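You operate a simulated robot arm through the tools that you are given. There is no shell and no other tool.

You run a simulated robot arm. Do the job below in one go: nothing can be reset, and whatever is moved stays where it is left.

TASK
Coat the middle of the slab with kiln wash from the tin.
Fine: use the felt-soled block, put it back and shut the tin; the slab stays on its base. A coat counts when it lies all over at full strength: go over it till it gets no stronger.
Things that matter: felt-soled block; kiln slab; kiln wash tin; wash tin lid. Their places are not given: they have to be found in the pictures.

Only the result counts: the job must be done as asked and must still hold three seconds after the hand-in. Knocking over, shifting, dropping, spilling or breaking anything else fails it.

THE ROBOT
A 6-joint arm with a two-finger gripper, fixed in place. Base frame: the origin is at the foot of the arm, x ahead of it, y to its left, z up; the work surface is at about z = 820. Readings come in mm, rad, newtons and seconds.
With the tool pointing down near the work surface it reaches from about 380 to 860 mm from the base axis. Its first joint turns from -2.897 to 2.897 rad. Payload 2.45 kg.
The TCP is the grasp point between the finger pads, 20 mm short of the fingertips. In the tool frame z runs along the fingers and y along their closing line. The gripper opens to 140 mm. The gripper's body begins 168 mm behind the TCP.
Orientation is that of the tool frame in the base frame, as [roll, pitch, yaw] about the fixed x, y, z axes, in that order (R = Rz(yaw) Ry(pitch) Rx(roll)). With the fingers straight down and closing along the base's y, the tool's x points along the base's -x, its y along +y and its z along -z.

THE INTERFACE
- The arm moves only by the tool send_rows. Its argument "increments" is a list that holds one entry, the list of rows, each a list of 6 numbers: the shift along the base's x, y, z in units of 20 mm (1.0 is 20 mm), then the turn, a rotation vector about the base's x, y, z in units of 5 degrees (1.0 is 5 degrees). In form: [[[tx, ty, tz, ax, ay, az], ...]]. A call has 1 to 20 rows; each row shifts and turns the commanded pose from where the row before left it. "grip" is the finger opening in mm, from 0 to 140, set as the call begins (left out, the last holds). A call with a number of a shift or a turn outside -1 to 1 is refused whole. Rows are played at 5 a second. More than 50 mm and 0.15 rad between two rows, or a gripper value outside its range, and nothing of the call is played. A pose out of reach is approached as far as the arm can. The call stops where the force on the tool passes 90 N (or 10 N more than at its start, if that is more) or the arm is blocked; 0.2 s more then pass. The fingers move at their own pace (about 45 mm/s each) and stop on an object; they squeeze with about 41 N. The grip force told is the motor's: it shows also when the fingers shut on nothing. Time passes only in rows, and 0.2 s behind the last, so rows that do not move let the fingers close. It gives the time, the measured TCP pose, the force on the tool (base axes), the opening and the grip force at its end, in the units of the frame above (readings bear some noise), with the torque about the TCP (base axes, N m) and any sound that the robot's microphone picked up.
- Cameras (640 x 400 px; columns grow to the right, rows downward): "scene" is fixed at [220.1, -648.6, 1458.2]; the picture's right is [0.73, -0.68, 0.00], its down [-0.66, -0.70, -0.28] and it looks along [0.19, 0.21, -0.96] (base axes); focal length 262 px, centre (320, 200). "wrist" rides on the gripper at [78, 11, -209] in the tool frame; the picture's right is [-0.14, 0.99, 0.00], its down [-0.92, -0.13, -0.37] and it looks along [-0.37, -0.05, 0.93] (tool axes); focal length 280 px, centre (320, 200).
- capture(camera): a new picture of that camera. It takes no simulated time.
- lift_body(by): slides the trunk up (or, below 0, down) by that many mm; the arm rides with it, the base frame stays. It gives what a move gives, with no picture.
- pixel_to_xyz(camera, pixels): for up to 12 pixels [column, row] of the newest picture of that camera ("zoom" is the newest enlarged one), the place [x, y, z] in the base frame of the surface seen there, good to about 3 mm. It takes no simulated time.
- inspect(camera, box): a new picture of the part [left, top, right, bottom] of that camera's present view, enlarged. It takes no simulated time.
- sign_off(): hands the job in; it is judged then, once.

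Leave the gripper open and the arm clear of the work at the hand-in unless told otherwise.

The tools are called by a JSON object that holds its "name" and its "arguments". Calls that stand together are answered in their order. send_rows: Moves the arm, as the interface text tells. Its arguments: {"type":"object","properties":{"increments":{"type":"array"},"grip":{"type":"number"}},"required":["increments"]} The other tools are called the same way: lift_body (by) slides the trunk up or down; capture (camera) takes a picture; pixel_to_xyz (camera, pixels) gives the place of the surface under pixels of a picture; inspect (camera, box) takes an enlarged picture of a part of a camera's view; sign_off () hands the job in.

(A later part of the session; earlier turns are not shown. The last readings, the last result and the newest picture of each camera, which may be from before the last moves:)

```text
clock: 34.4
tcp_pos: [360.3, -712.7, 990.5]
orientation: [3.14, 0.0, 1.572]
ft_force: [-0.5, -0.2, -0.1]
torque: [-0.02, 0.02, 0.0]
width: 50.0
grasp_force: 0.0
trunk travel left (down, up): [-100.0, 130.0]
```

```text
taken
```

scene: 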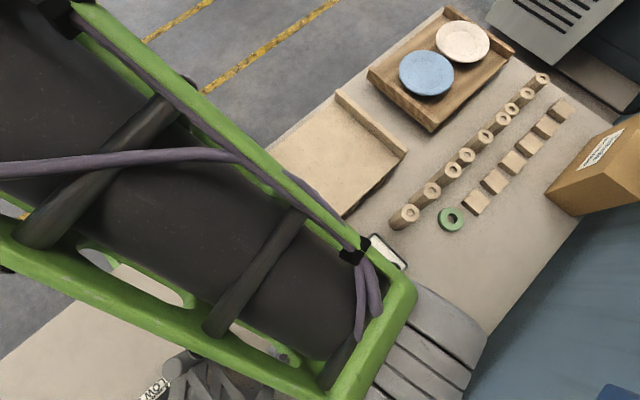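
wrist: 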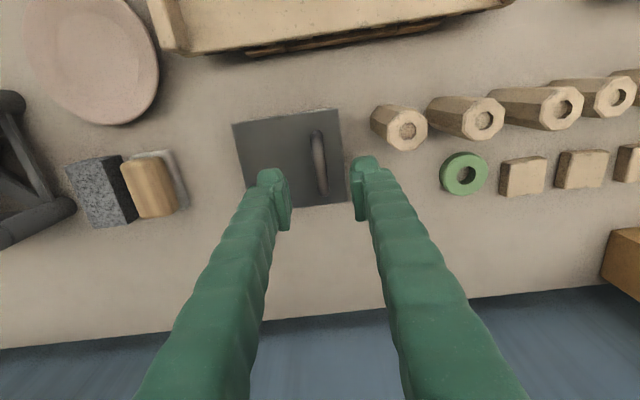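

Lid is closed and the tin is in place. I'll measure the handle ends closely for the new grip.

{"name": "inspect", "arguments": {"camera": "wrist", "box": [220, 90, 380, 220]}}

{"name": "pixel_to_xyz", "arguments": {"camera": "zoom", "pixels": [[368, 130], [366, 140], [372, 165], [382, 210], [394, 250], [398, 262], [90, 105], [365, 68], [395, 325], [240, 150], [150, 90], [250, 80]]}}

```text
3.08 times, centred on (300, 155) of wrist
```

zoom: 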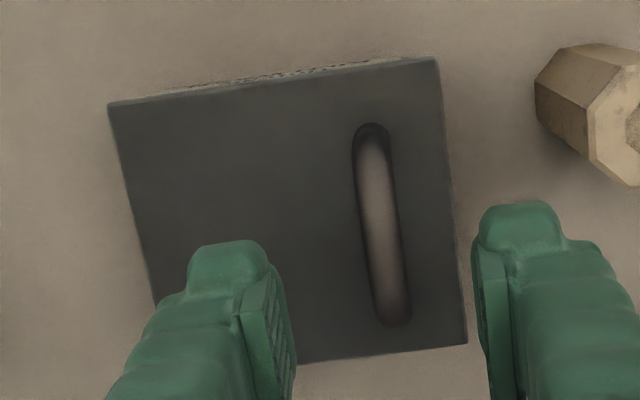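

```text
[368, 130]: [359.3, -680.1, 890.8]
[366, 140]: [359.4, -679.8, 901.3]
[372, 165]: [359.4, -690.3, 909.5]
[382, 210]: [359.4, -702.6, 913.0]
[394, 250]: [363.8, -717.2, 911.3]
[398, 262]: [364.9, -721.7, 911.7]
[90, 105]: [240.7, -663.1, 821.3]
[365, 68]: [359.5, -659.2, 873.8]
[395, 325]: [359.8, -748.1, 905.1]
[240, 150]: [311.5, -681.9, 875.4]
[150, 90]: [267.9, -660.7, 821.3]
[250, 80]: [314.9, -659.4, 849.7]
```

Handle runs from y≈−678 to −750 at x≈360. I'll turn the gripper back +90° (closing along y), opened to 110 mm, above the handle.

{"name": "send_rows", "arguments": {"increments": [[[0, 0, 0, 0, 0, 1], [0, 0, 0, 0, 0, 1], [0, 0, 0, 0, 0, 1], [0, 0, 0, 0, 0, 1], [0, 0, 0, 0, 0, 1], [0, 0, 0, 0, 0, 1], [0, 0, 0, 0, 0, 1], [0, 0, 0, 0, 0, 1], [0, 0, 0, 0, 0, 1], [0, 0, 0, 0, 0, 1], [0, 0, 0, 0, 0, 1], [0, 0, 0, 0, 0, 1], [0, 0, 0, 0, 0, 1], [0, 0, 0, 0, 0, 1], [0, 0, 0, 0, 0, 1], [0, 0, 0, 0, 0, 1], [0, 0, 0, 0, 0, 1], [0, 0, 0, 0, 0, 1], [0, 0, 0, 0, 0, 0]]], "grip": 110}}

{"name": "inspect", "arguments": {"camera": "wrist", "box": [220, 100, 440, 260]}}

```text
clock: 38.4
tcp_pos: [357.9, -712.9, 990.8]
orientation: [-3.141, 0.001, -3.14]
ft_force: [-0.6, -0.6, 0.0]
torque: [0.0, 0.02, 0.0]
width: 109.9
grasp_force: 0.1
trunk travel left (down, up): [-100.0, 130.0]
```

```text
2.50 times, centred on (330, 180) of wrist
```

zoom: 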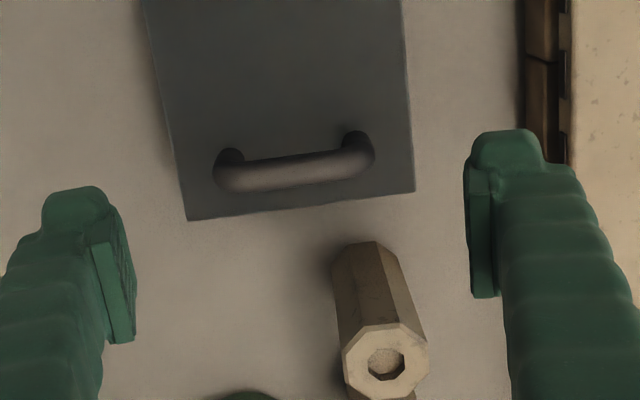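

{"name": "pixel_to_xyz", "arguments": {"camera": "zoom", "pixels": [[218, 172], [373, 155], [295, 172], [260, 176], [340, 165], [228, 155], [355, 140], [250, 100], [350, 100], [360, 330], [385, 360], [355, 245]]}}

```text
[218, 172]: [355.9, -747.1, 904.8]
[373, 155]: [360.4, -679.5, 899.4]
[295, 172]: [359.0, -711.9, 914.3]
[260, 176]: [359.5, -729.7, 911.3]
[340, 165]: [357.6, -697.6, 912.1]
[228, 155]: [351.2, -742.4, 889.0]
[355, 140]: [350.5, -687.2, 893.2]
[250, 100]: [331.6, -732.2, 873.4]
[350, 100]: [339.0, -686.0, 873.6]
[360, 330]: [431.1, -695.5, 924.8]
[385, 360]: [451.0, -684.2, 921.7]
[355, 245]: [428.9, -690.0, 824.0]
```

Bar centre ≈ (359, −713.5). Descending so the pads flank the handle's ends (TCP z≈908), then closing.

{"name": "send_rows", "arguments": {"increments": [[[0.05, 0, -0.83, 0, 0, 0], [0, 0, -0.83, 0, 0, 0], [0, 0, -0.83, 0, 0, 0], [0, 0, -0.83, 0, 0, 0], [0, 0, -0.83, 0, 0, 0], [0, 0, 0, 0, 0, 0]]]}}

{"name": "inspect", "arguments": {"camera": "wrist", "box": [200, 90, 460, 260]}}

```text
clock: 39.8
tcp_pos: [360.5, -715.0, 905.5]
orientation: [-3.141, -0.001, 3.142]
ft_force: [0.1, 0.6, -0.8]
torque: [0.0, -0.02, 0.0]
width: 110.2
grasp_force: 0.1
trunk travel left (down, up): [-100.0, 130.0]
```

```text
2.35 times, centred on (330, 175) of wrist
```

zoom: 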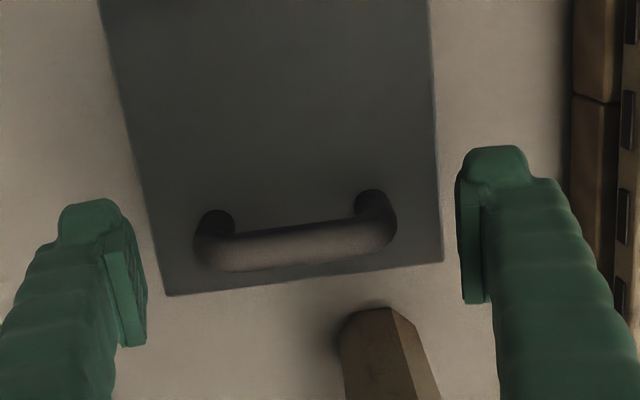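

The TCP projects right on the bar (zoom 296,247). Closing on the handle ends.

{"name": "send_rows", "arguments": {"increments": [[[0, 0, 0.1, 0, 0, 0], [0, 0, 0, 0, 0, 0], [0, 0, 0, 0, 0, 0], [0, 0, 0, 0, 0, 0], [0, 0, 0, 0, 0, 0]]], "grip": 0}}

{"name": "inspect", "arguments": {"camera": "wrist", "box": [200, 90, 460, 260]}}

```text
clock: 41.0
tcp_pos: [360.0, -715.8, 908.1]
orientation: [-3.139, 0.0, -3.14]
ft_force: [0.2, -8.7, 0.5]
torque: [-0.44, 0.09, -0.03]
width: 70.4
grasp_force: 45.4
trunk travel left (down, up): [-100.0, 130.0]
```

```text
2.35 times, centred on (330, 175) of wrist
```

zoom: 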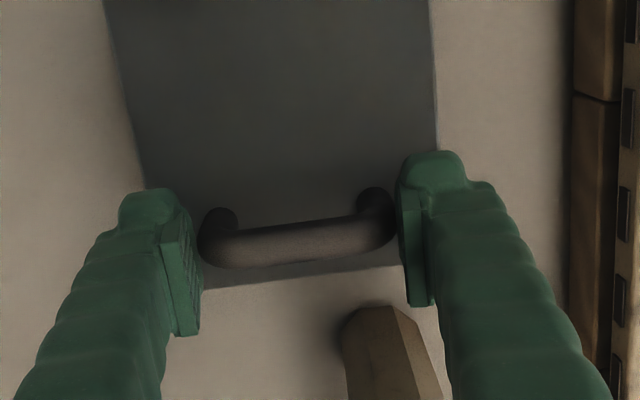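

Good grip: 70.4 mm across the handle. Lifting along the arc, first 20°.

{"name": "send_rows", "arguments": {"increments": [[[-0.165, 0, 0.43, 0, 0, 0], [-0.205, 0, 0.41, 0, 0, 0], [-0.24, 0, 0.39, 0, 0, 0], [-0.27, 0, 0.37, 0, 0, 0], [0, 0, 0, 0, 0, 0]]]}}

{"name": "inspect", "arguments": {"camera": "wrist", "box": [200, 90, 460, 260]}}

```text
clock: 42.2
tcp_pos: [342.4, -714.3, 939.7]
orientation: [3.139, -0.001, -3.141]
ft_force: [0.1, -0.3, -0.1]
torque: [-0.01, 0.02, 0.01]
width: 0.1
grasp_force: 28.9
trunk travel left (down, up): [-100.0, 130.0]
```

```text
2.35 times, centred on (330, 175) of wrist
```

zoom: 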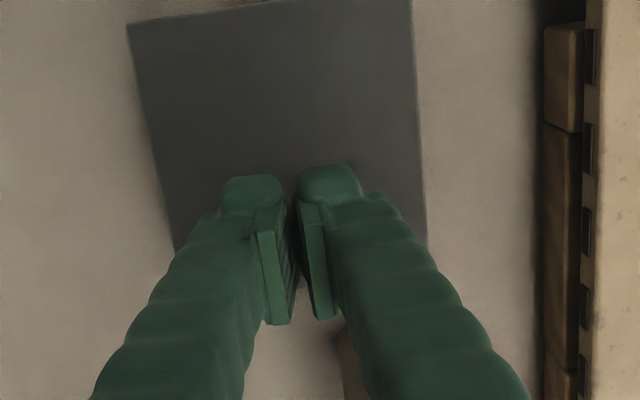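

The pads slipped off the rounded handle ends and the lid fell shut (no harm). New plan: grip across the bar again but only with the fingertips (TCP ~9 mm above the bar), and tilt the tool with the lid so the finger never wedges in the loop. First rise, turn −90° and check the tin.

{"name": "send_rows", "arguments": {"increments": [[[0, 0, 0.85, 0, 0, 0], [0, 0, 0.85, 0, 0, 0], [0, 0, 0.85, 0, 0, -1], [0.1, 0, 0, 0, 0, -1], [0.1, 0, 0, 0, 0, -1], [0.1, 0, 0, 0, 0, -1], [0.1, 0, 0, 0, 0, -1], [0.1, 0, 0, 0, 0, -1], [0.1, 0, 0, 0, 0, -1], [0.1, 0, 0, 0, 0, -1], [0.1, 0, 0, 0, 0, -1], [0.08, 0, 0, 0, 0, -1], [0, 0, 0, 0, 0, -1], [0, 0, 0, 0, 0, -1], [0, 0, 0, 0, 0, -1], [0, 0, 0, 0, 0, -1], [0, 0, 0, 0, 0, -1], [0, 0, 0, 0, 0, -1], [0, 0, 0, 0, 0, -1], [0, 0, 0, 0, 0, -1]]], "grip": 50}}

{"name": "capture", "arguments": {"camera": "wrist"}}

```text
clock: 46.4
tcp_pos: [360.2, -713.5, 992.1]
orientation: [3.142, 0.001, 1.569]
ft_force: [0.0, 0.2, 0.6]
torque: [0.0, 0.02, 0.04]
width: 49.9
grasp_force: 0.0
trunk travel left (down, up): [-100.0, 130.0]
```

```text
taken
```

wrist: 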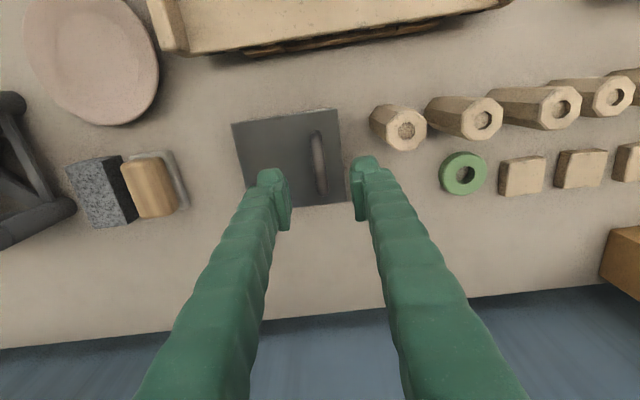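

Tin unchanged, fingers around the handle position. Descending to TCP z≈912 (tips ~11 mm below bar centre) and closing.

{"name": "send_rows", "arguments": {"increments": [[[-0.03, 0, -0.806, 0, 0, 0], [0, 0, -0.806, 0, 0, 0], [0, 0, -0.806, 0, 0, 0], [0, 0, -0.806, 0, 0, 0], [0, 0, -0.806, 0, 0, 0], [0, 0, 0, 0, 0, 0]]]}}

{"name": "send_rows", "arguments": {"increments": [[[0, 0, 0, 0, 0, 0], [0, 0, 0, 0, 0, 0], [0, 0, 0, 0, 0, 0], [0, 0, 0, 0, 0, 0]]], "grip": 0}}

{"name": "inspect", "arguments": {"camera": "wrist", "box": [200, 90, 420, 260]}}

```text
clock: 47.8
tcp_pos: [360.4, -713.1, 911.4]
orientation: [-3.141, -0.001, 1.572]
ft_force: [0.9, -0.4, -0.1]
torque: [0.0, -0.03, 0.05]
width: 49.8
grasp_force: 0.0
trunk travel left (down, up): [-100.0, 130.0]
```

```text
clock: 48.8
tcp_pos: [360.0, -715.5, 911.2]
orientation: [3.141, -0.001, 1.571]
ft_force: [1.4, -0.3, -0.3]
torque: [-0.01, -0.04, 0.03]
width: 12.2
grasp_force: 39.1
trunk travel left (down, up): [-100.0, 130.0]
```

```text
2.35 times, centred on (310, 175) of wrist
```

zoom: 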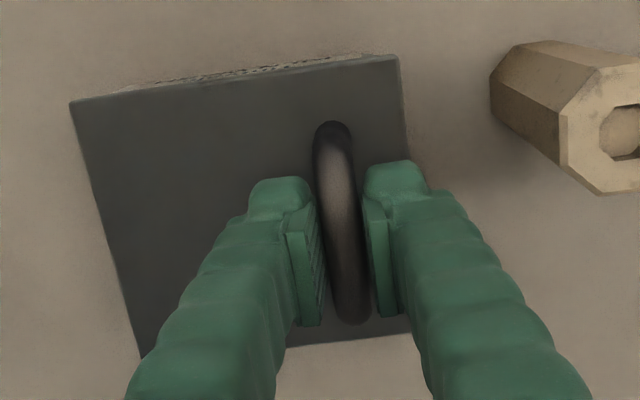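

Grip holds at 12 mm width. Lifting along the arc with the tool beginning to tilt (about −y), first to 20°.

{"name": "send_rows", "arguments": {"increments": [[[-0.165, 0, 0.43, 0, 0, 0], [-0.205, 0, 0.41, 0, 0, 0], [-0.255, 0, 0.39, 0, -0.4, 0], [-0.285, 0, 0.37, 0, -0.4, 0], [0, 0, 0, 0, 0, 0]]]}}

{"name": "inspect", "arguments": {"camera": "wrist", "box": [200, 90, 420, 260]}}

```text
clock: 50.0
tcp_pos: [340.1, -716.0, 941.5]
orientation: [3.071, -0.001, 1.569]
ft_force: [-7.9, -5.8, -8.1]
torque: [-0.35, 0.0, 0.65]
width: 11.4
grasp_force: 38.3
trunk travel left (down, up): [-100.0, 130.0]
```

```text
2.35 times, centred on (310, 175) of wrist
```

zoom: 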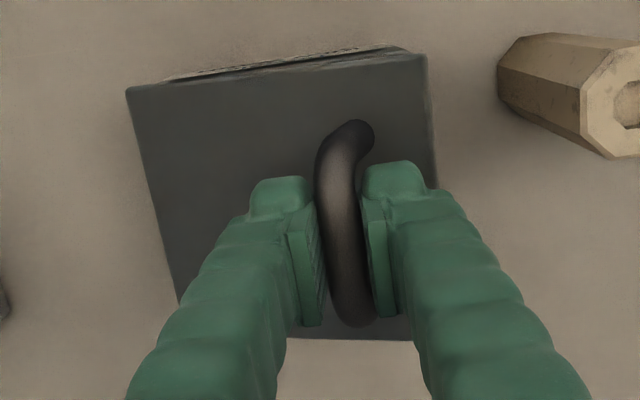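

Holding well with ~8 N. On to 50°.

{"name": "send_rows", "arguments": {"increments": [[[-0.32, 0, 0.345, 0, -0.4, 0], [-0.345, 0, 0.315, 0, -0.4, 0], [-0.375, 0, 0.28, 0, -0.4, 0], [-0.395, 0, 0.25, 0, -0.4, 0], [-0.42, 0, 0.215, 0, -0.4, 0], [-0.435, 0, 0.18, 0, -0.4, 0], [0, 0, 0, 0, 0, 0]]]}}

{"name": "inspect", "arguments": {"camera": "wrist", "box": [220, 90, 440, 260]}}

```text
clock: 51.6
tcp_pos: [294.7, -714.8, 970.9]
orientation: [2.864, -0.009, 1.571]
ft_force: [-12.6, -3.4, -42.7]
torque: [-0.96, -0.05, 0.7]
width: 10.4
grasp_force: 37.6
trunk travel left (down, up): [-100.0, 130.0]
```

```text
2.35 times, centred on (330, 175) of wrist
```

zoom: 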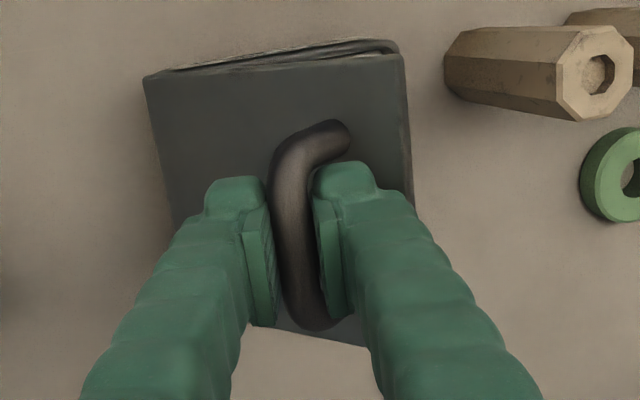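

Force −42 N in z means my arc is ~5 mm too high now. Correcting and moving on in short stretches.

{"name": "send_rows", "arguments": {"increments": [[[0, 0, -0.25, 0, 0, 0], [-0.45, 0, 0.12, 0, -0.4, 0], [-0.46, 0, 0.08, 0, -0.4, 0], [0, 0, 0, 0, 0, 0]]]}}

{"name": "send_rows", "arguments": {"increments": [[[-0.465, 0, 0.05, 0, -0.4, 0], [-0.475, 0, 0.01, 0, -0.4, 0], [0, 0, 0, 0, 0, 0]]]}}

{"name": "inspect", "arguments": {"camera": "wrist", "box": [220, 90, 440, 260]}}

```text
clock: 52.6
tcp_pos: [278.5, -714.4, 973.6]
orientation: [2.793, 0.0, 1.573]
ft_force: [0.0, 4.0, -15.6]
torque: [-0.18, -0.17, 1.09]
width: 9.9
grasp_force: 37.3
trunk travel left (down, up): [-100.0, 130.0]
```

```text
clock: 53.4
tcp_pos: [258.8, -715.3, 974.1]
orientation: [2.722, -0.001, 1.572]
ft_force: [0.3, 6.4, -12.4]
torque: [-0.63, -0.12, 0.96]
width: 9.8
grasp_force: 36.9
trunk travel left (down, up): [-100.0, 130.0]
```

```text
2.35 times, centred on (330, 175) of wrist
```

zoom: 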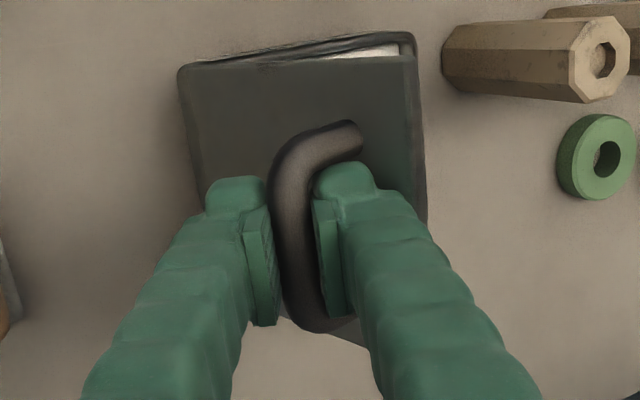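

Smooth at ~70°. Continuing to 90°.

{"name": "send_rows", "arguments": {"increments": [[[-0.47, 0, -0.03, 0, -0.4, 0], [-0.475, 0, -0.07, 0, -0.4, 0], [0, 0, 0, 0, 0, 0]]]}}

{"name": "send_rows", "arguments": {"increments": [[[-0.46, 0, -0.1, 0, -0.4, 0], [-0.455, 0, -0.14, 0, -0.4, 0], [0, 0, 0, 0, 0, 0]]]}}

{"name": "inspect", "arguments": {"camera": "wrist", "box": [220, 90, 440, 260]}}

{"name": "capture", "arguments": {"camera": "scene"}}

```text
clock: 54.2
tcp_pos: [239.2, -715.2, 972.3]
orientation: [2.653, 0.001, 1.57]
ft_force: [3.6, 1.4, -12.5]
torque: [-1.01, -0.07, 0.8]
width: 9.8
grasp_force: 37.8
trunk travel left (down, up): [-100.0, 130.0]
```

```text
clock: 55.0
tcp_pos: [223.3, -715.9, 968.1]
orientation: [2.582, -0.002, 1.572]
ft_force: [6.4, -0.4, -15.2]
torque: [-1.05, -0.13, 0.73]
width: 9.8
grasp_force: 37.0
trunk travel left (down, up): [-100.0, 130.0]
```

```text
2.35 times, centred on (330, 175) of wrist
```

zoom: 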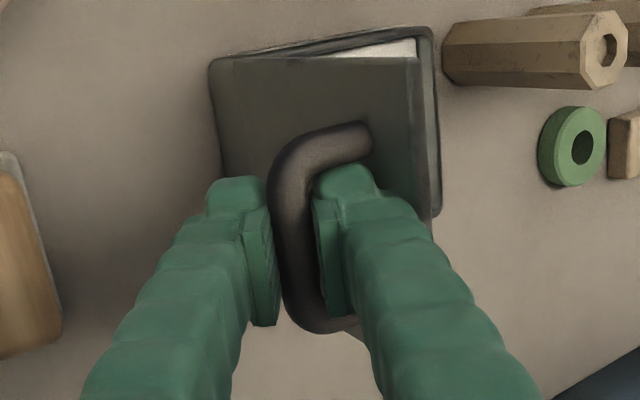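

```text
taken
```

scene: 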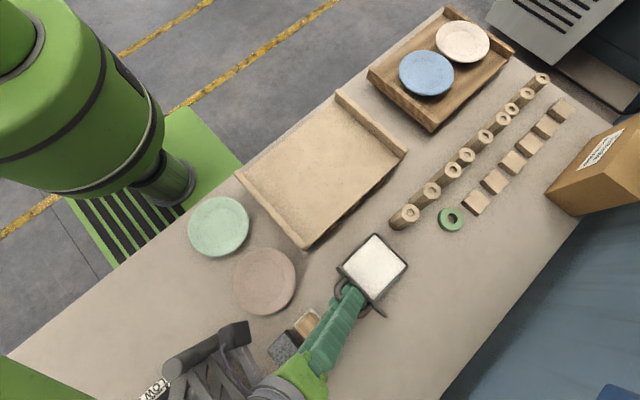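

No stop yet at 90° (6 N only). Before going further, I'll check how near the hand is to the dark jack-like frame.

{"name": "pixel_to_xyz", "arguments": {"camera": "scene", "pixels": [[240, 330], [175, 365], [245, 385], [225, 380], [210, 395], [300, 385], [310, 370], [270, 388], [350, 300], [362, 310], [385, 262], [375, 238]]}}

{"name": "inspect", "arguments": {"camera": "scene", "box": [140, 220, 420, 400]}}

```text
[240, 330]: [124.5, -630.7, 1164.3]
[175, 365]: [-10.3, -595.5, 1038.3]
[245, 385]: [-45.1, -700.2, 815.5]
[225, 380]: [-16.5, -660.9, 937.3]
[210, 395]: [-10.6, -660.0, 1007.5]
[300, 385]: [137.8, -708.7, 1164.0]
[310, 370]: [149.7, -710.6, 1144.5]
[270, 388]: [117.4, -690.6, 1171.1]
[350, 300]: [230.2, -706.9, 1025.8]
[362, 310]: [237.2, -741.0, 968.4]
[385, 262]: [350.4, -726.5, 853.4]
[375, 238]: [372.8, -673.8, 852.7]
```

```text
2.22 times, centred on (280, 310) of scene
```

zoom: 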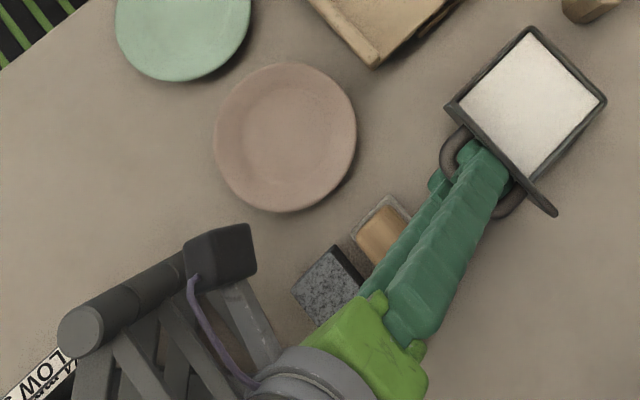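

The hand is at about (138, −709, 1160) and the frame tops out at z≈1038 near x≈0, so it's clear. Continuing past vertical in 5° steps.

{"name": "send_rows", "arguments": {"increments": [[[-0.445, 0, -0.19, 0, -0.4, 0], [0, 0, 0, 0, 0, 0]]]}}

{"name": "send_rows", "arguments": {"increments": [[[-0.425, 0, -0.22, 0, -0.4, 0], [0, 0, 0, 0, 0, 0]]]}}

{"name": "inspect", "arguments": {"camera": "wrist", "box": [220, 90, 440, 260]}}

```text
clock: 55.6
tcp_pos: [213.4, -714.6, 962.9]
orientation: [2.549, -0.002, 1.573]
ft_force: [10.2, -0.5, -18.5]
torque: [-0.52, 0.0, 1.02]
width: 10.1
grasp_force: 37.6
trunk travel left (down, up): [-100.0, 130.0]
```

```text
clock: 56.2
tcp_pos: [204.4, -714.3, 957.9]
orientation: [2.513, -0.003, 1.572]
ft_force: [11.5, -1.2, -19.0]
torque: [-0.63, 0.02, 0.82]
width: 10.4
grasp_force: 37.3
trunk travel left (down, up): [-100.0, 130.0]
```

```text
2.35 times, centred on (330, 175) of wrist
```

zoom: 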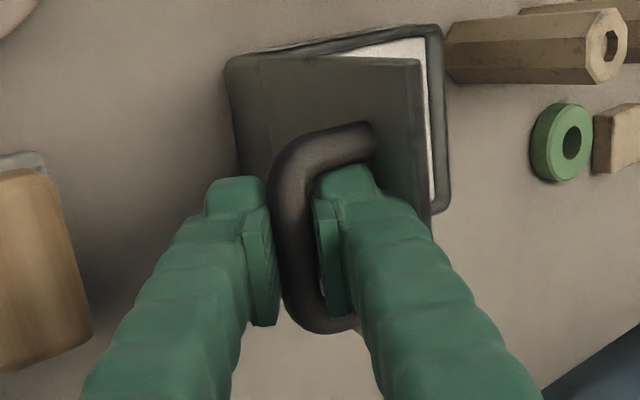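

Still no firm stop at ~100°. Two more 5° steps.

{"name": "send_rows", "arguments": {"increments": [[[-0.4, 0, -0.27, 0, -0.4, 0], [0, 0, 0, 0, 0, 0]]]}}

{"name": "send_rows", "arguments": {"increments": [[[-0.38, 0, -0.3, 0, -0.4, 0], [0, 0, 0, 0, 0, 0]]]}}

{"name": "inspect", "arguments": {"camera": "scene", "box": [260, 200, 440, 340]}}

```text
clock: 56.8
tcp_pos: [201.5, -713.8, 956.2]
orientation: [2.478, 0.001, 1.573]
ft_force: [34.7, -2.4, -2.0]
torque: [0.11, -0.09, 1.34]
width: 10.1
grasp_force: 37.4
trunk travel left (down, up): [-100.0, 130.0]
```

```text
clock: 57.4
tcp_pos: [200.4, -714.4, 956.4]
orientation: [2.433, 0.005, 1.573]
ft_force: [59.7, -7.3, 33.1]
torque: [-0.09, -0.21, 1.15]
width: 10.3
grasp_force: 37.2
trunk travel left (down, up): [-100.0, 130.0]
```

```text
2.86 times, centred on (350, 270) of scene
```

zoom: 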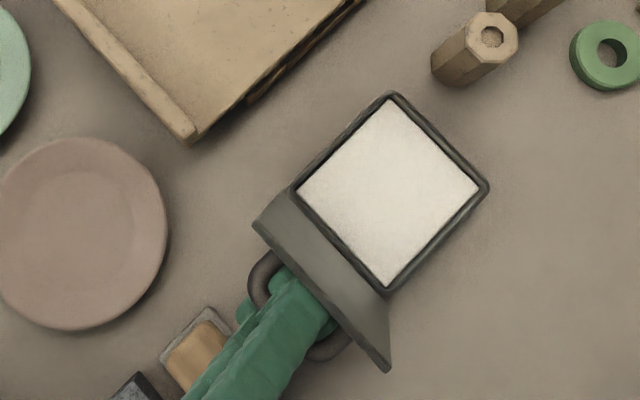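

A real stop at about 102°: lid leans past vertical. I'll relax the push, then open slightly and back out along the tool axis.

{"name": "send_rows", "arguments": {"increments": [[[0.3, 0, 0.2, 0, 0, 0], [0.2, 0, 0.15, 0, 0, 0], [0, 0, 0, 0, 0, 0]]]}}

{"name": "send_rows", "arguments": {"increments": [[[0, 0, 0, 0, 0, 0], [0, 0, 0, 0, 0, 0], [0, 0, 0, 0, 0, 0]]], "grip": 18}}

{"name": "inspect", "arguments": {"camera": "wrist", "box": [220, 90, 440, 260]}}

```text
clock: 58.2
tcp_pos: [199.3, -714.7, 954.9]
orientation: [2.442, 0.001, 1.568]
ft_force: [28.0, -9.4, 13.2]
torque: [-1.4, -0.15, 0.29]
width: 10.2
grasp_force: 37.3
trunk travel left (down, up): [-100.0, 130.0]
```

```text
clock: 59.0
tcp_pos: [199.2, -714.3, 955.0]
orientation: [2.445, -0.002, 1.57]
ft_force: [3.3, -2.3, -2.8]
torque: [0.0, 0.05, 0.0]
width: 18.7
grasp_force: 0.3
trunk travel left (down, up): [-100.0, 130.0]
```

```text
2.35 times, centred on (330, 175) of wrist
```

zoom: 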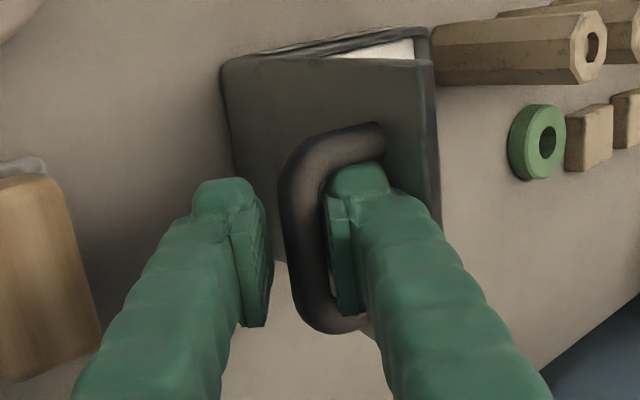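

The lid stays; bar touches the upper finger. Shifting 2 mm to centre, then retreating along the tool axis slowly.

{"name": "send_rows", "arguments": {"increments": [[[0.08, 0, 0.065, 0, 0, 0], [-0.16, 0, 0.19, 0, 0, 0], [-0.16, 0, 0.19, 0, 0, 0], [0, 0, 0, 0, 0, 0]]]}}

{"name": "inspect", "arguments": {"camera": "wrist", "box": [220, 90, 440, 260]}}

```text
clock: 60.0
tcp_pos: [193.4, -713.1, 964.3]
orientation: [2.443, 0.0, 1.57]
ft_force: [0.2, 1.5, 0.0]
torque: [-0.01, 0.01, -0.01]
width: 17.9
grasp_force: 0.1
trunk travel left (down, up): [-100.0, 130.0]
```

```text
2.35 times, centred on (330, 175) of wrist
```

zoom: 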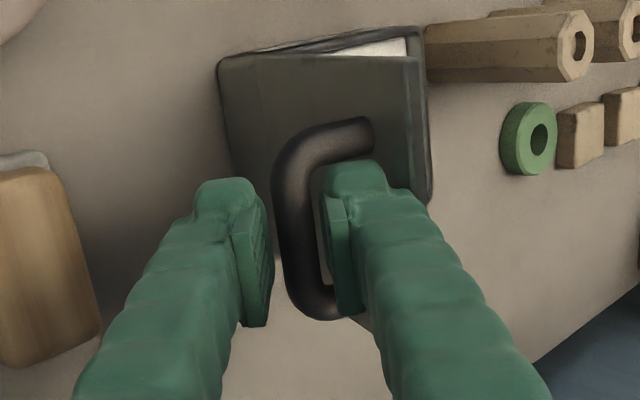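

No force; sliding out freely. Continuing the retreat.

{"name": "send_rows", "arguments": {"increments": [[[-0.32, 0, 0.385, 0, 0, 0], [-0.32, 0, 0.385, 0, 0, 0], [-0.32, 0, 0.385, 0, 0, 0], [-0.32, 0, 0.385, 0, 0, 0], [0, 0, 0.5, 0, 0, 0], [0, 0, 0, 0, 0, 0]]]}}

{"name": "capture", "arguments": {"camera": "wrist"}}

{"name": "capture", "arguments": {"camera": "scene"}}

```text
clock: 61.4
tcp_pos: [169.0, -713.3, 1004.4]
orientation: [2.445, 0.001, 1.57]
ft_force: [0.6, -0.7, 0.4]
torque: [0.02, 0.01, -0.02]
width: 18.1
grasp_force: 0.0
trunk travel left (down, up): [-100.0, 130.0]
```

```text
taken
```

wrist: 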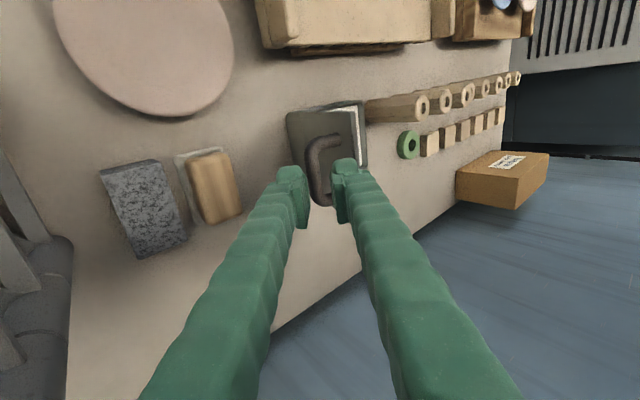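

```text
taken
```

scene: 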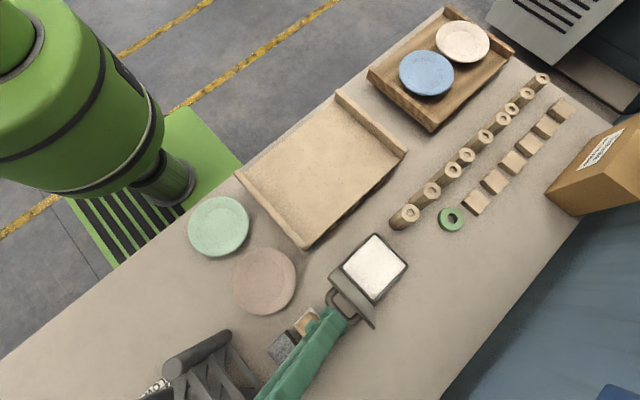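

The lid stays open on its own. Now I'll rise, bring the tool upright again (+40° about y) and look at the felt block.

{"name": "send_rows", "arguments": {"increments": [[[0, 0, 0.8, 0, 0, 0], [0, 0, 0.8, 0, 0, 0], [-0.2, 0, 0.5, 0, 1, 0], [-0.2, 0, 0, 0, 1, 0], [-0.2, 0, 0, 0, 1, 0], [-0.2, 0, 0, 0, 1, 0], [-0.2, 0, 0, 0, 1, 0], [-0.2, 0, 0, 0, 1, 0], [-0.2, 0, 0, 0, 1, 0], [-0.1, 0, 0, 0, 1, 0], [0, 0, 0, 0, 0, 0]]], "grip": 60}}

{"name": "send_rows", "arguments": {"increments": [[[0, 0, 0, 0, 0, 1], [0, 0, 0, 0, 0, 1], [0, 0, 0, 0, 0, 1], [0, 0, 0, 0, 0, 1], [0, 0, 0, 0, 0, 1], [0, 0, 0, 0, 0, 1], [0, 0, 0, 0, 0, 1], [0, 0, 0, 0, 0, 1], [0, 0, 0, 0, 0, 1], [0, 0, 0, 0, 0, 1], [0, 0, 0, 0, 0, 1], [0, 0, 0, 0, 0, 1], [0, 0, 0, 0, 0, 1], [0, 0, 0, 0, 0, 1], [0, 0, 0, 0, 0, 1], [0, 0, 0, 0, 0, 1], [0, 0, 0, 0, 0, 1], [0, 0, 0, 0, 0, 1], [0, 0, 0, 0, 0, 0]]], "grip": 110}}

{"name": "capture", "arguments": {"camera": "wrist"}}

{"name": "capture", "arguments": {"camera": "scene"}}

```text
clock: 63.8
tcp_pos: [138.5, -713.5, 1047.7]
orientation: [-3.14, -0.001, 1.571]
ft_force: [0.6, 0.1, -0.2]
torque: [0.0, 0.01, 0.0]
width: 60.2
grasp_force: 0.0
trunk travel left (down, up): [-100.0, 130.0]
```

```text
clock: 67.8
tcp_pos: [138.6, -713.5, 1048.0]
orientation: [3.14, 0.0, -3.14]
ft_force: [-0.8, -0.3, 0.0]
torque: [-0.05, 0.0, 0.01]
width: 110.0
grasp_force: 0.0
trunk travel left (down, up): [-100.0, 130.0]
```

```text
taken
```

wrist: 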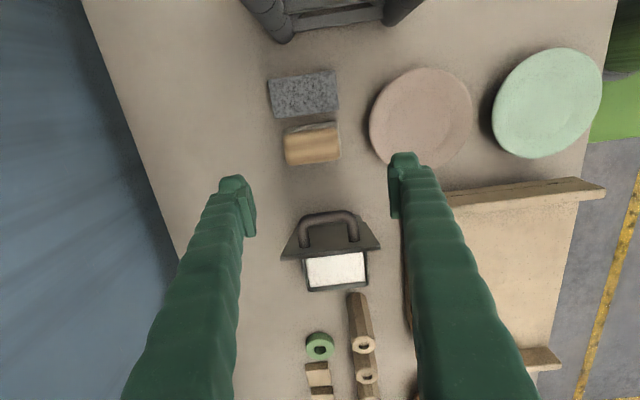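

```text
taken
```

scene: 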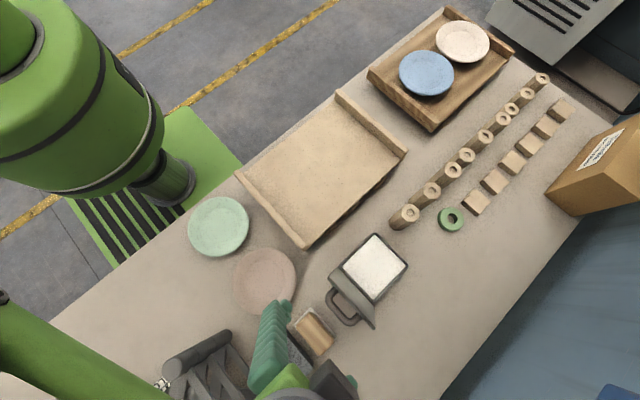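

Lid stays open at its stop. The block is at (312,145) in the wrist view. I'll enlarge and measure it and the pink plate's edge.

{"name": "inspect", "arguments": {"camera": "wrist", "box": [250, 60, 410, 180]}}

{"name": "pixel_to_xyz", "arguments": {"camera": "wrist", "pixels": [[370, 125], [372, 140], [390, 160], [420, 115], [320, 215], [325, 205], [352, 240], [283, 256], [378, 248], [335, 270], [310, 270], [360, 275]]}}

```text
3.33 times, centred on (330, 120) of wrist
```

zoom: 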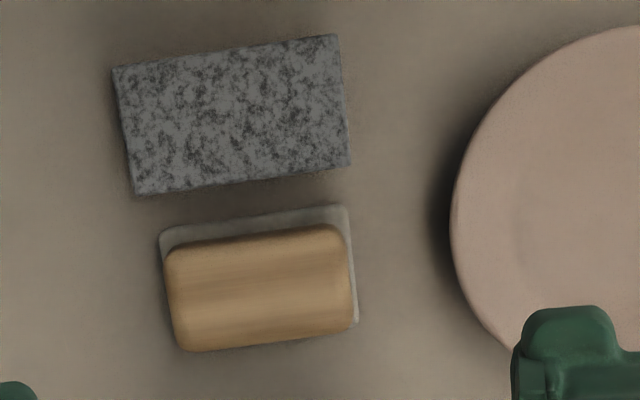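

```text
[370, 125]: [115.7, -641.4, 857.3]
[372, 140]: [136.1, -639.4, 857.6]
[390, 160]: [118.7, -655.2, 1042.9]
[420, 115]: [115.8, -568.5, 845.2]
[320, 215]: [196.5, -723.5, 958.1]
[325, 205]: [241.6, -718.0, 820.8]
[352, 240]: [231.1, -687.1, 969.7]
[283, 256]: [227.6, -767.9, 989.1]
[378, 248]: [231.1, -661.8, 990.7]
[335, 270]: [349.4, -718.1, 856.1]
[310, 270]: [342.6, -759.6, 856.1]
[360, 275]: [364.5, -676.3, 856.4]
```

{"name": "pixel_to_xyz", "arguments": {"camera": "zoom", "pixels": [[168, 290], [350, 275], [260, 290], [250, 240], [265, 340], [160, 235], [345, 208], [355, 322], [180, 348], [350, 330], [172, 255], [340, 232]]}}

{"name": "pixel_to_xyz", "arguments": {"camera": "zoom", "pixels": [[115, 70], [335, 38], [348, 162], [137, 192], [240, 110], [240, 182], [260, 218], [240, 204], [445, 200], [100, 300], [400, 300], [280, 380]]}}

```text
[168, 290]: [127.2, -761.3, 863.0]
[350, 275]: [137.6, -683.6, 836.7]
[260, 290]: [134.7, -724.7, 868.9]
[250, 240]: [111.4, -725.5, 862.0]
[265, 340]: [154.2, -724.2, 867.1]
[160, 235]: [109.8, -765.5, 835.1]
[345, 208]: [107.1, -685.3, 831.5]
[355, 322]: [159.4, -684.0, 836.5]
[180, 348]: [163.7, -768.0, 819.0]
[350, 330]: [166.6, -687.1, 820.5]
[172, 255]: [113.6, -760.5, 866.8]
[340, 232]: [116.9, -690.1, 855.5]
```

```text
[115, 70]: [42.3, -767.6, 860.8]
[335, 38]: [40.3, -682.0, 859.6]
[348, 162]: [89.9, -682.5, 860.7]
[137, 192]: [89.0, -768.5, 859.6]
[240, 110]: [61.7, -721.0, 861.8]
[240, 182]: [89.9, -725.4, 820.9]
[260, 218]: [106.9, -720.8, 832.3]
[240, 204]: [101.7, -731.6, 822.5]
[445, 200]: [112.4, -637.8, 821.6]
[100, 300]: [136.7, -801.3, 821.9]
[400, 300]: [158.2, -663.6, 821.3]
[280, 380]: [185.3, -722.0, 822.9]
```

Block: felt about x 107–161, y −766…−684 on the table; wood about 46×76 mm, top z≈866. The plate rim reaches y≈−640, so I'll open only to 94 mm and go down first to z≈905.

{"name": "send_rows", "arguments": {"increments": [[[-0.12, -0.3, -0.5, 0, 0, 0], [-0.11, -0.275, -0.9, 0, 0, 0], [0, 0, -0.95, 0, 0, 0], [0, 0, -0.95, 0, 0, 0], [0, 0, -0.95, 0, 0, 0], [0, 0, -0.95, 0, 0, 0], [0, 0, -0.95, 0, 0, 0], [0, 0, -0.95, 0, 0, 0], [0, 0, 0, 0, 0, 0]]], "grip": 94}}

{"name": "capture", "arguments": {"camera": "wrist"}}

```text
clock: 69.8
tcp_pos: [132.4, -725.1, 904.6]
orientation: [-3.142, 0.0, -3.141]
ft_force: [-0.4, 0.3, -0.2]
torque: [0.04, 0.0, 0.01]
width: 94.0
grasp_force: 0.0
trunk travel left (down, up): [-100.0, 130.0]
```

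```text
taken
```

wrist: 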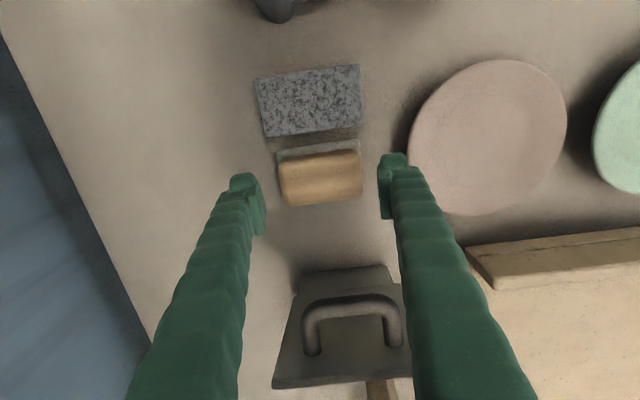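

The block is between the fingers (cols 262–380). Descending to TCP z≈858 and checking.

{"name": "send_rows", "arguments": {"increments": [[[0.05, 0, -0.7, 0, 0, 0], [0, 0, -0.7, 0, 0, 0], [0, 0, -0.6, 0, 0, 0], [0, 0, -0.3, 0, 0, 0], [0, 0, 0, 0, 0, 0]]]}}

{"name": "inspect", "arguments": {"camera": "wrist", "box": [200, 100, 440, 260]}}

```text
clock: 71.0
tcp_pos: [134.5, -726.3, 860.0]
orientation: [-3.141, 0.0, 3.141]
ft_force: [-0.3, 0.1, 0.0]
torque: [-0.01, -0.01, 0.0]
width: 94.0
grasp_force: 0.1
trunk travel left (down, up): [-100.0, 130.0]
```

```text
2.50 times, centred on (320, 180) of wrist
```

zoom: 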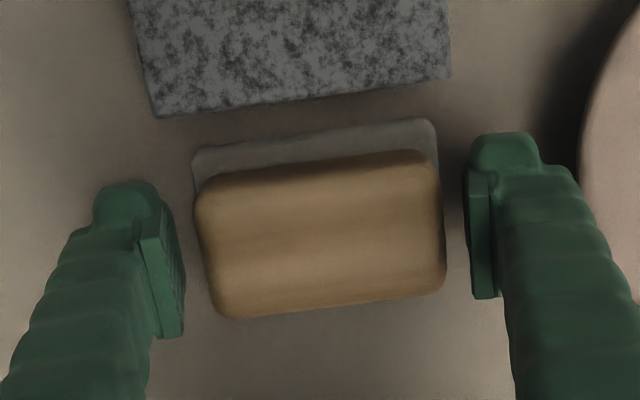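

Well centred (wood centre ≈ zoom 320,235 = TCP). Closing.

{"name": "send_rows", "arguments": {"increments": [[[0, 0, 0, 0, 0, 0], [0, 0, 0, 0, 0, 0], [0, 0, 0, 0, 0, 0], [0, 0, 0, 0, 0, 0]]], "grip": 0}}

{"name": "inspect", "arguments": {"camera": "wrist", "box": [200, 100, 440, 260]}}

```text
clock: 72.0
tcp_pos: [134.6, -724.5, 860.1]
orientation: [3.141, 0.0, 3.141]
ft_force: [-0.2, 0.3, 0.6]
torque: [0.06, 0.02, 0.0]
width: 77.8
grasp_force: 40.6
trunk travel left (down, up): [-100.0, 130.0]
```

```text
2.50 times, centred on (320, 180) of wrist
```

zoom: 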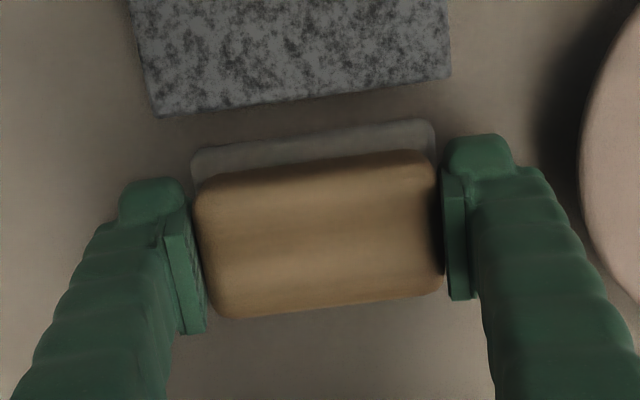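

Gripped (77.8 mm, 40 N). Pick pose: TCP ≈ (134.5, −725, 860). Lifting straight up to clear the open lid (top z≈990).

{"name": "send_rows", "arguments": {"increments": [[[0, 0, 0.3, 0, 0, 0], [0, 0, 0.7, 0, 0, 0], [0, 0, 0.98, 0, 0, 0], [0, 0, 0.98, 0, 0, 0], [0, 0, 0.98, 0, 0, 0], [0, 0, 0.98, 0, 0, 0], [0, 0, 0.98, 0, 0, 0], [0, 0, 0.98, 0, 0, 0], [0, 0, 0.98, 0, 0, 0], [0, 0, 0.98, 0, 0, 0], [0, 0, 0.98, 0, 0, 0], [0, 0, 0, 0, 0, 0]]]}}

{"name": "capture", "arguments": {"camera": "scene"}}

{"name": "inspect", "arguments": {"camera": "scene", "box": [300, 200, 440, 340]}}

```text
clock: 74.6
tcp_pos: [134.1, -725.6, 1056.2]
orientation: [3.141, 0.0, 3.141]
ft_force: [-0.2, -0.1, -0.9]
torque: [-0.02, 0.02, 0.01]
width: 77.7
grasp_force: 40.8
trunk travel left (down, up): [-100.0, 130.0]
```

```text
taken
```

scene: 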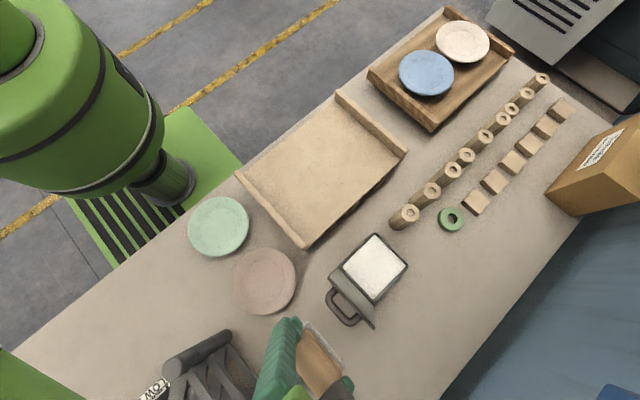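

```text
2.86 times, centred on (370, 270) of scene
```

zoom: 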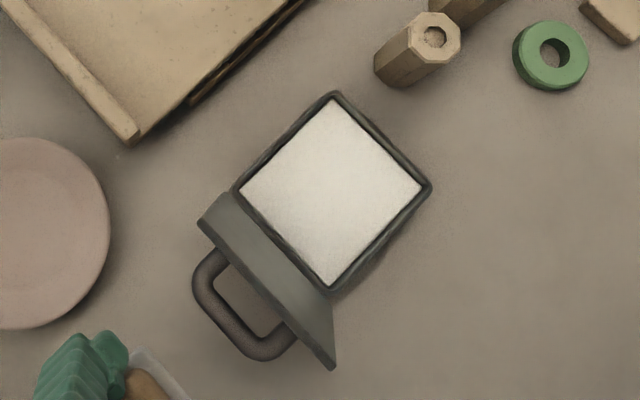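

Clear view of the open tin. Measuring the wash corners and the rim.

{"name": "pixel_to_xyz", "arguments": {"camera": "zoom", "pixels": [[333, 104], [416, 188], [327, 281], [246, 190], [330, 190], [335, 94], [430, 188], [330, 292], [285, 145], [375, 145], [375, 235], [285, 237]]}}

{"name": "pixel_to_xyz", "arguments": {"camera": "zoom", "pixels": [[283, 142], [288, 148], [378, 141], [382, 138], [374, 232], [380, 238], [284, 235], [240, 320], [215, 290], [310, 350], [320, 340], [100, 140]]}}

```text
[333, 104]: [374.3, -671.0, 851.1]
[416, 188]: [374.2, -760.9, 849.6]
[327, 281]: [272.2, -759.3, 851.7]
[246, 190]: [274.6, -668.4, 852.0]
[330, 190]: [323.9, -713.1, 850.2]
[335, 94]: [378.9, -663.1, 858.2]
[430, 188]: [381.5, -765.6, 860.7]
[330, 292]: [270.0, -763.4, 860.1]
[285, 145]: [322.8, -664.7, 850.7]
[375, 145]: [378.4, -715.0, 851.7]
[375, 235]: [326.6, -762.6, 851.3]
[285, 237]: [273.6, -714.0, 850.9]
```

```text
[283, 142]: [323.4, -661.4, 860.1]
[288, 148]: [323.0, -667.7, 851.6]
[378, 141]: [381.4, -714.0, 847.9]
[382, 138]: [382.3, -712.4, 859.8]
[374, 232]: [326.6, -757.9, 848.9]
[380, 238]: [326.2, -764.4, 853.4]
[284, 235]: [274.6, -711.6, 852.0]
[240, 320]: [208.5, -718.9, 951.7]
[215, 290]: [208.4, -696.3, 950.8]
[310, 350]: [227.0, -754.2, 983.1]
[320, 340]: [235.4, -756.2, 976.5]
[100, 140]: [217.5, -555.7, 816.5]
```

Wash surface centre ≈ (325, −713.5), about 106×98 mm. Now checking how the felt sits relative to the gripper.

{"name": "inspect", "arguments": {"camera": "scene", "box": [240, 300, 380, 400]}}

{"name": "inspect", "arguments": {"camera": "wrist", "box": [200, 100, 440, 260]}}

```text
4.00 times, centred on (310, 350) of scene
```

zoom: 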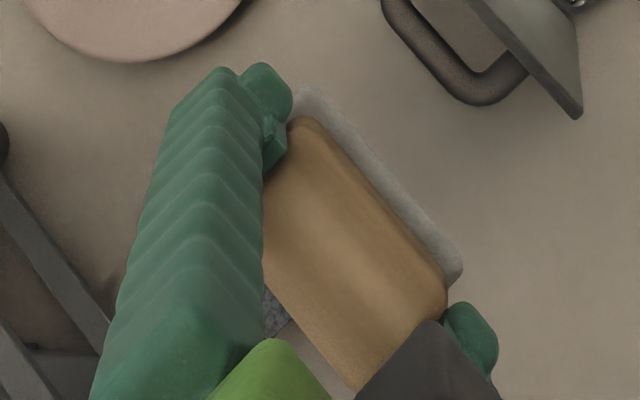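

```text
2.50 times, centred on (320, 180) of wrist
```

zoom: 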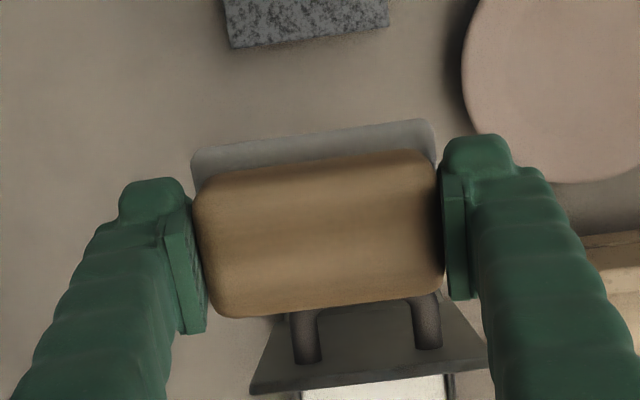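

Held firmly. Traversing over the lid to above the wash, then down to z≈925.

{"name": "send_rows", "arguments": {"increments": [[[0.9, 0.06, 0, 0, 0, 0], [0.9, 0.06, 0, 0, 0, 0], [0.9, 0.06, 0, 0, 0, 0], [0.9, 0.06, 0, 0, 0, 0], [0.9, 0.06, 0, 0, 0, 0], [0.9, 0.06, 0, 0, 0, 0], [0.9, 0.06, 0, 0, 0, 0], [0.9, 0.06, 0, 0, 0, 0], [0.9, 0.06, 0, 0, 0, 0], [0.9, 0.06, 0, 0, 0, 0], [0.7, 0, 0, 0, 0, 0], [0, 0, 0, 0, 0, 0]]]}}

{"name": "capture", "arguments": {"camera": "wrist"}}

```text
clock: 77.2
tcp_pos: [328.6, -712.9, 1055.8]
orientation: [3.141, 0.0, -3.141]
ft_force: [0.5, 0.5, -0.3]
torque: [0.04, 0.01, -0.04]
width: 78.2
grasp_force: 41.2
trunk travel left (down, up): [-100.0, 130.0]
```

```text
taken
```

wrist: 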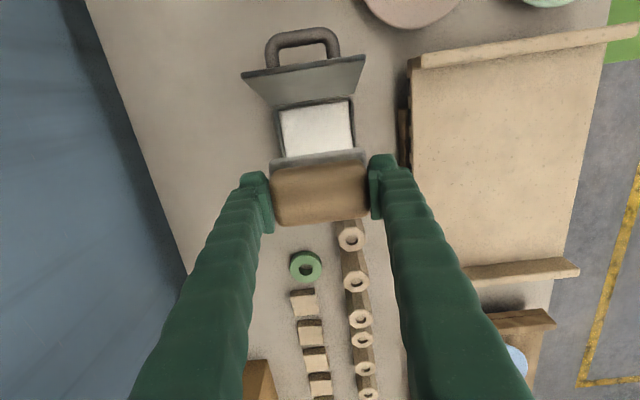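

Above the tin. Descending to z≈910 (sole ≈870, just above the wash).

{"name": "send_rows", "arguments": {"increments": [[[0, 0, -0.95, 0, 0, 0], [0, 0, -0.95, 0, 0, 0], [0, 0, -0.95, 0, 0, 0], [0, 0, -0.95, 0, 0, 0], [0, 0, -0.95, 0, 0, 0], [0, 0, -0.95, 0, 0, 0], [0, 0, -0.95, 0, 0, 0], [0, 0, -0.6, 0, 0, 0], [0, 0, 0, 0, 0, 0]]]}}

{"name": "capture", "arguments": {"camera": "wrist"}}

{"name": "inspect", "arguments": {"camera": "scene", "box": [300, 200, 440, 340]}}

```text
clock: 79.2
tcp_pos: [328.2, -713.5, 911.6]
orientation: [3.141, 0.001, 3.14]
ft_force: [-0.1, 0.6, -0.6]
torque: [0.01, 0.0, -0.02]
width: 77.5
grasp_force: 41.0
trunk travel left (down, up): [-100.0, 130.0]
```

```text
taken
```

wrist: 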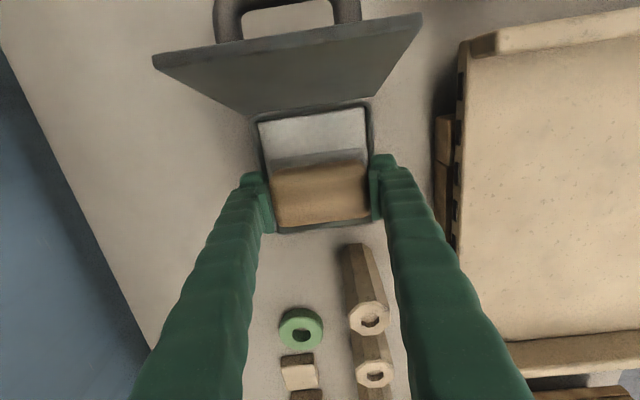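

```text
2.86 times, centred on (370, 270) of scene
```

zoom: 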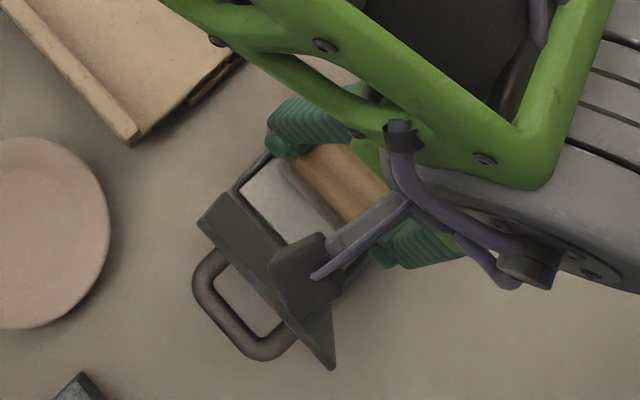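

{"name": "inspect", "arguments": {"camera": "wrist", "box": [230, 90, 410, 250]}}

{"name": "pixel_to_xyz", "arguments": {"camera": "wrist", "pixels": [[262, 130], [364, 110], [315, 135], [315, 155], [275, 160], [366, 153], [370, 215], [285, 228], [320, 225], [340, 158], [368, 140], [266, 160]]}}

```text
2.50 times, centred on (320, 170) of wrist
```

zoom: 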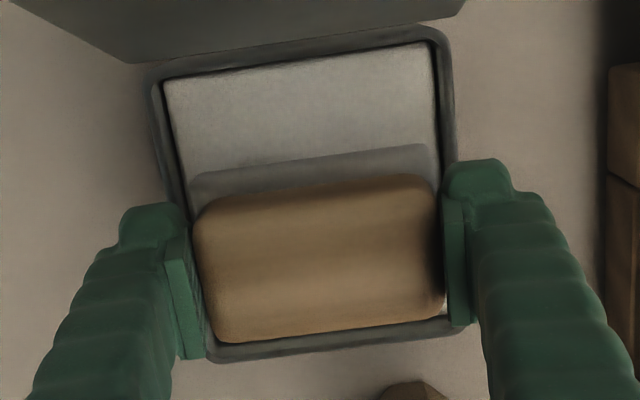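

```text
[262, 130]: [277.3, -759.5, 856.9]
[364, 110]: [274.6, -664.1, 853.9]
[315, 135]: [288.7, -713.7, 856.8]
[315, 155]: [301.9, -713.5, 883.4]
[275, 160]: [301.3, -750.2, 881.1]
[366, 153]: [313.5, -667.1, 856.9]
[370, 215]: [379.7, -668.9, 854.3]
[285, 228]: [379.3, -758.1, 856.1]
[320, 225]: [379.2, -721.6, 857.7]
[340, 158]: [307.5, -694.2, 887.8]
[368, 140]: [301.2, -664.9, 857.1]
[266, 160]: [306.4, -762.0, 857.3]
```

Felt edge at x≈301, centred in y between the rim walls. Lowering to ~900, then in 2 mm steps until contact.

{"name": "send_rows", "arguments": {"increments": [[[0, 0, -0.3, 0, 0, 0], [0, 0, -0.28, 0, 0, 0], [0, 0, 0, 0, 0, 0]]]}}

{"name": "send_rows", "arguments": {"increments": [[[0, 0, -0.1, 0, 0, 0], [0, 0, 0, 0, 0, 0]]]}}

{"name": "send_rows", "arguments": {"increments": [[[0, 0, -0.1, 0, 0, 0], [0, 0, 0, 0, 0, 0]]]}}

```text
clock: 80.0
tcp_pos: [327.4, -713.9, 898.6]
orientation: [3.142, 0.001, -3.141]
ft_force: [-0.7, -0.8, -0.9]
torque: [0.01, -0.01, 0.01]
width: 78.0
grasp_force: 41.4
trunk travel left (down, up): [-100.0, 130.0]
```

```text
clock: 80.6
tcp_pos: [329.5, -713.7, 897.0]
orientation: [3.142, -0.002, 3.141]
ft_force: [0.2, -0.6, -0.4]
torque: [0.01, 0.0, 0.0]
width: 77.8
grasp_force: 40.8
trunk travel left (down, up): [-100.0, 130.0]
```

```text
clock: 81.2
tcp_pos: [328.3, -713.4, 896.4]
orientation: [-3.139, 0.0, -3.141]
ft_force: [0.0, 1.4, 9.1]
torque: [0.36, 0.13, -0.02]
width: 77.9
grasp_force: 41.0
trunk travel left (down, up): [-100.0, 130.0]
```

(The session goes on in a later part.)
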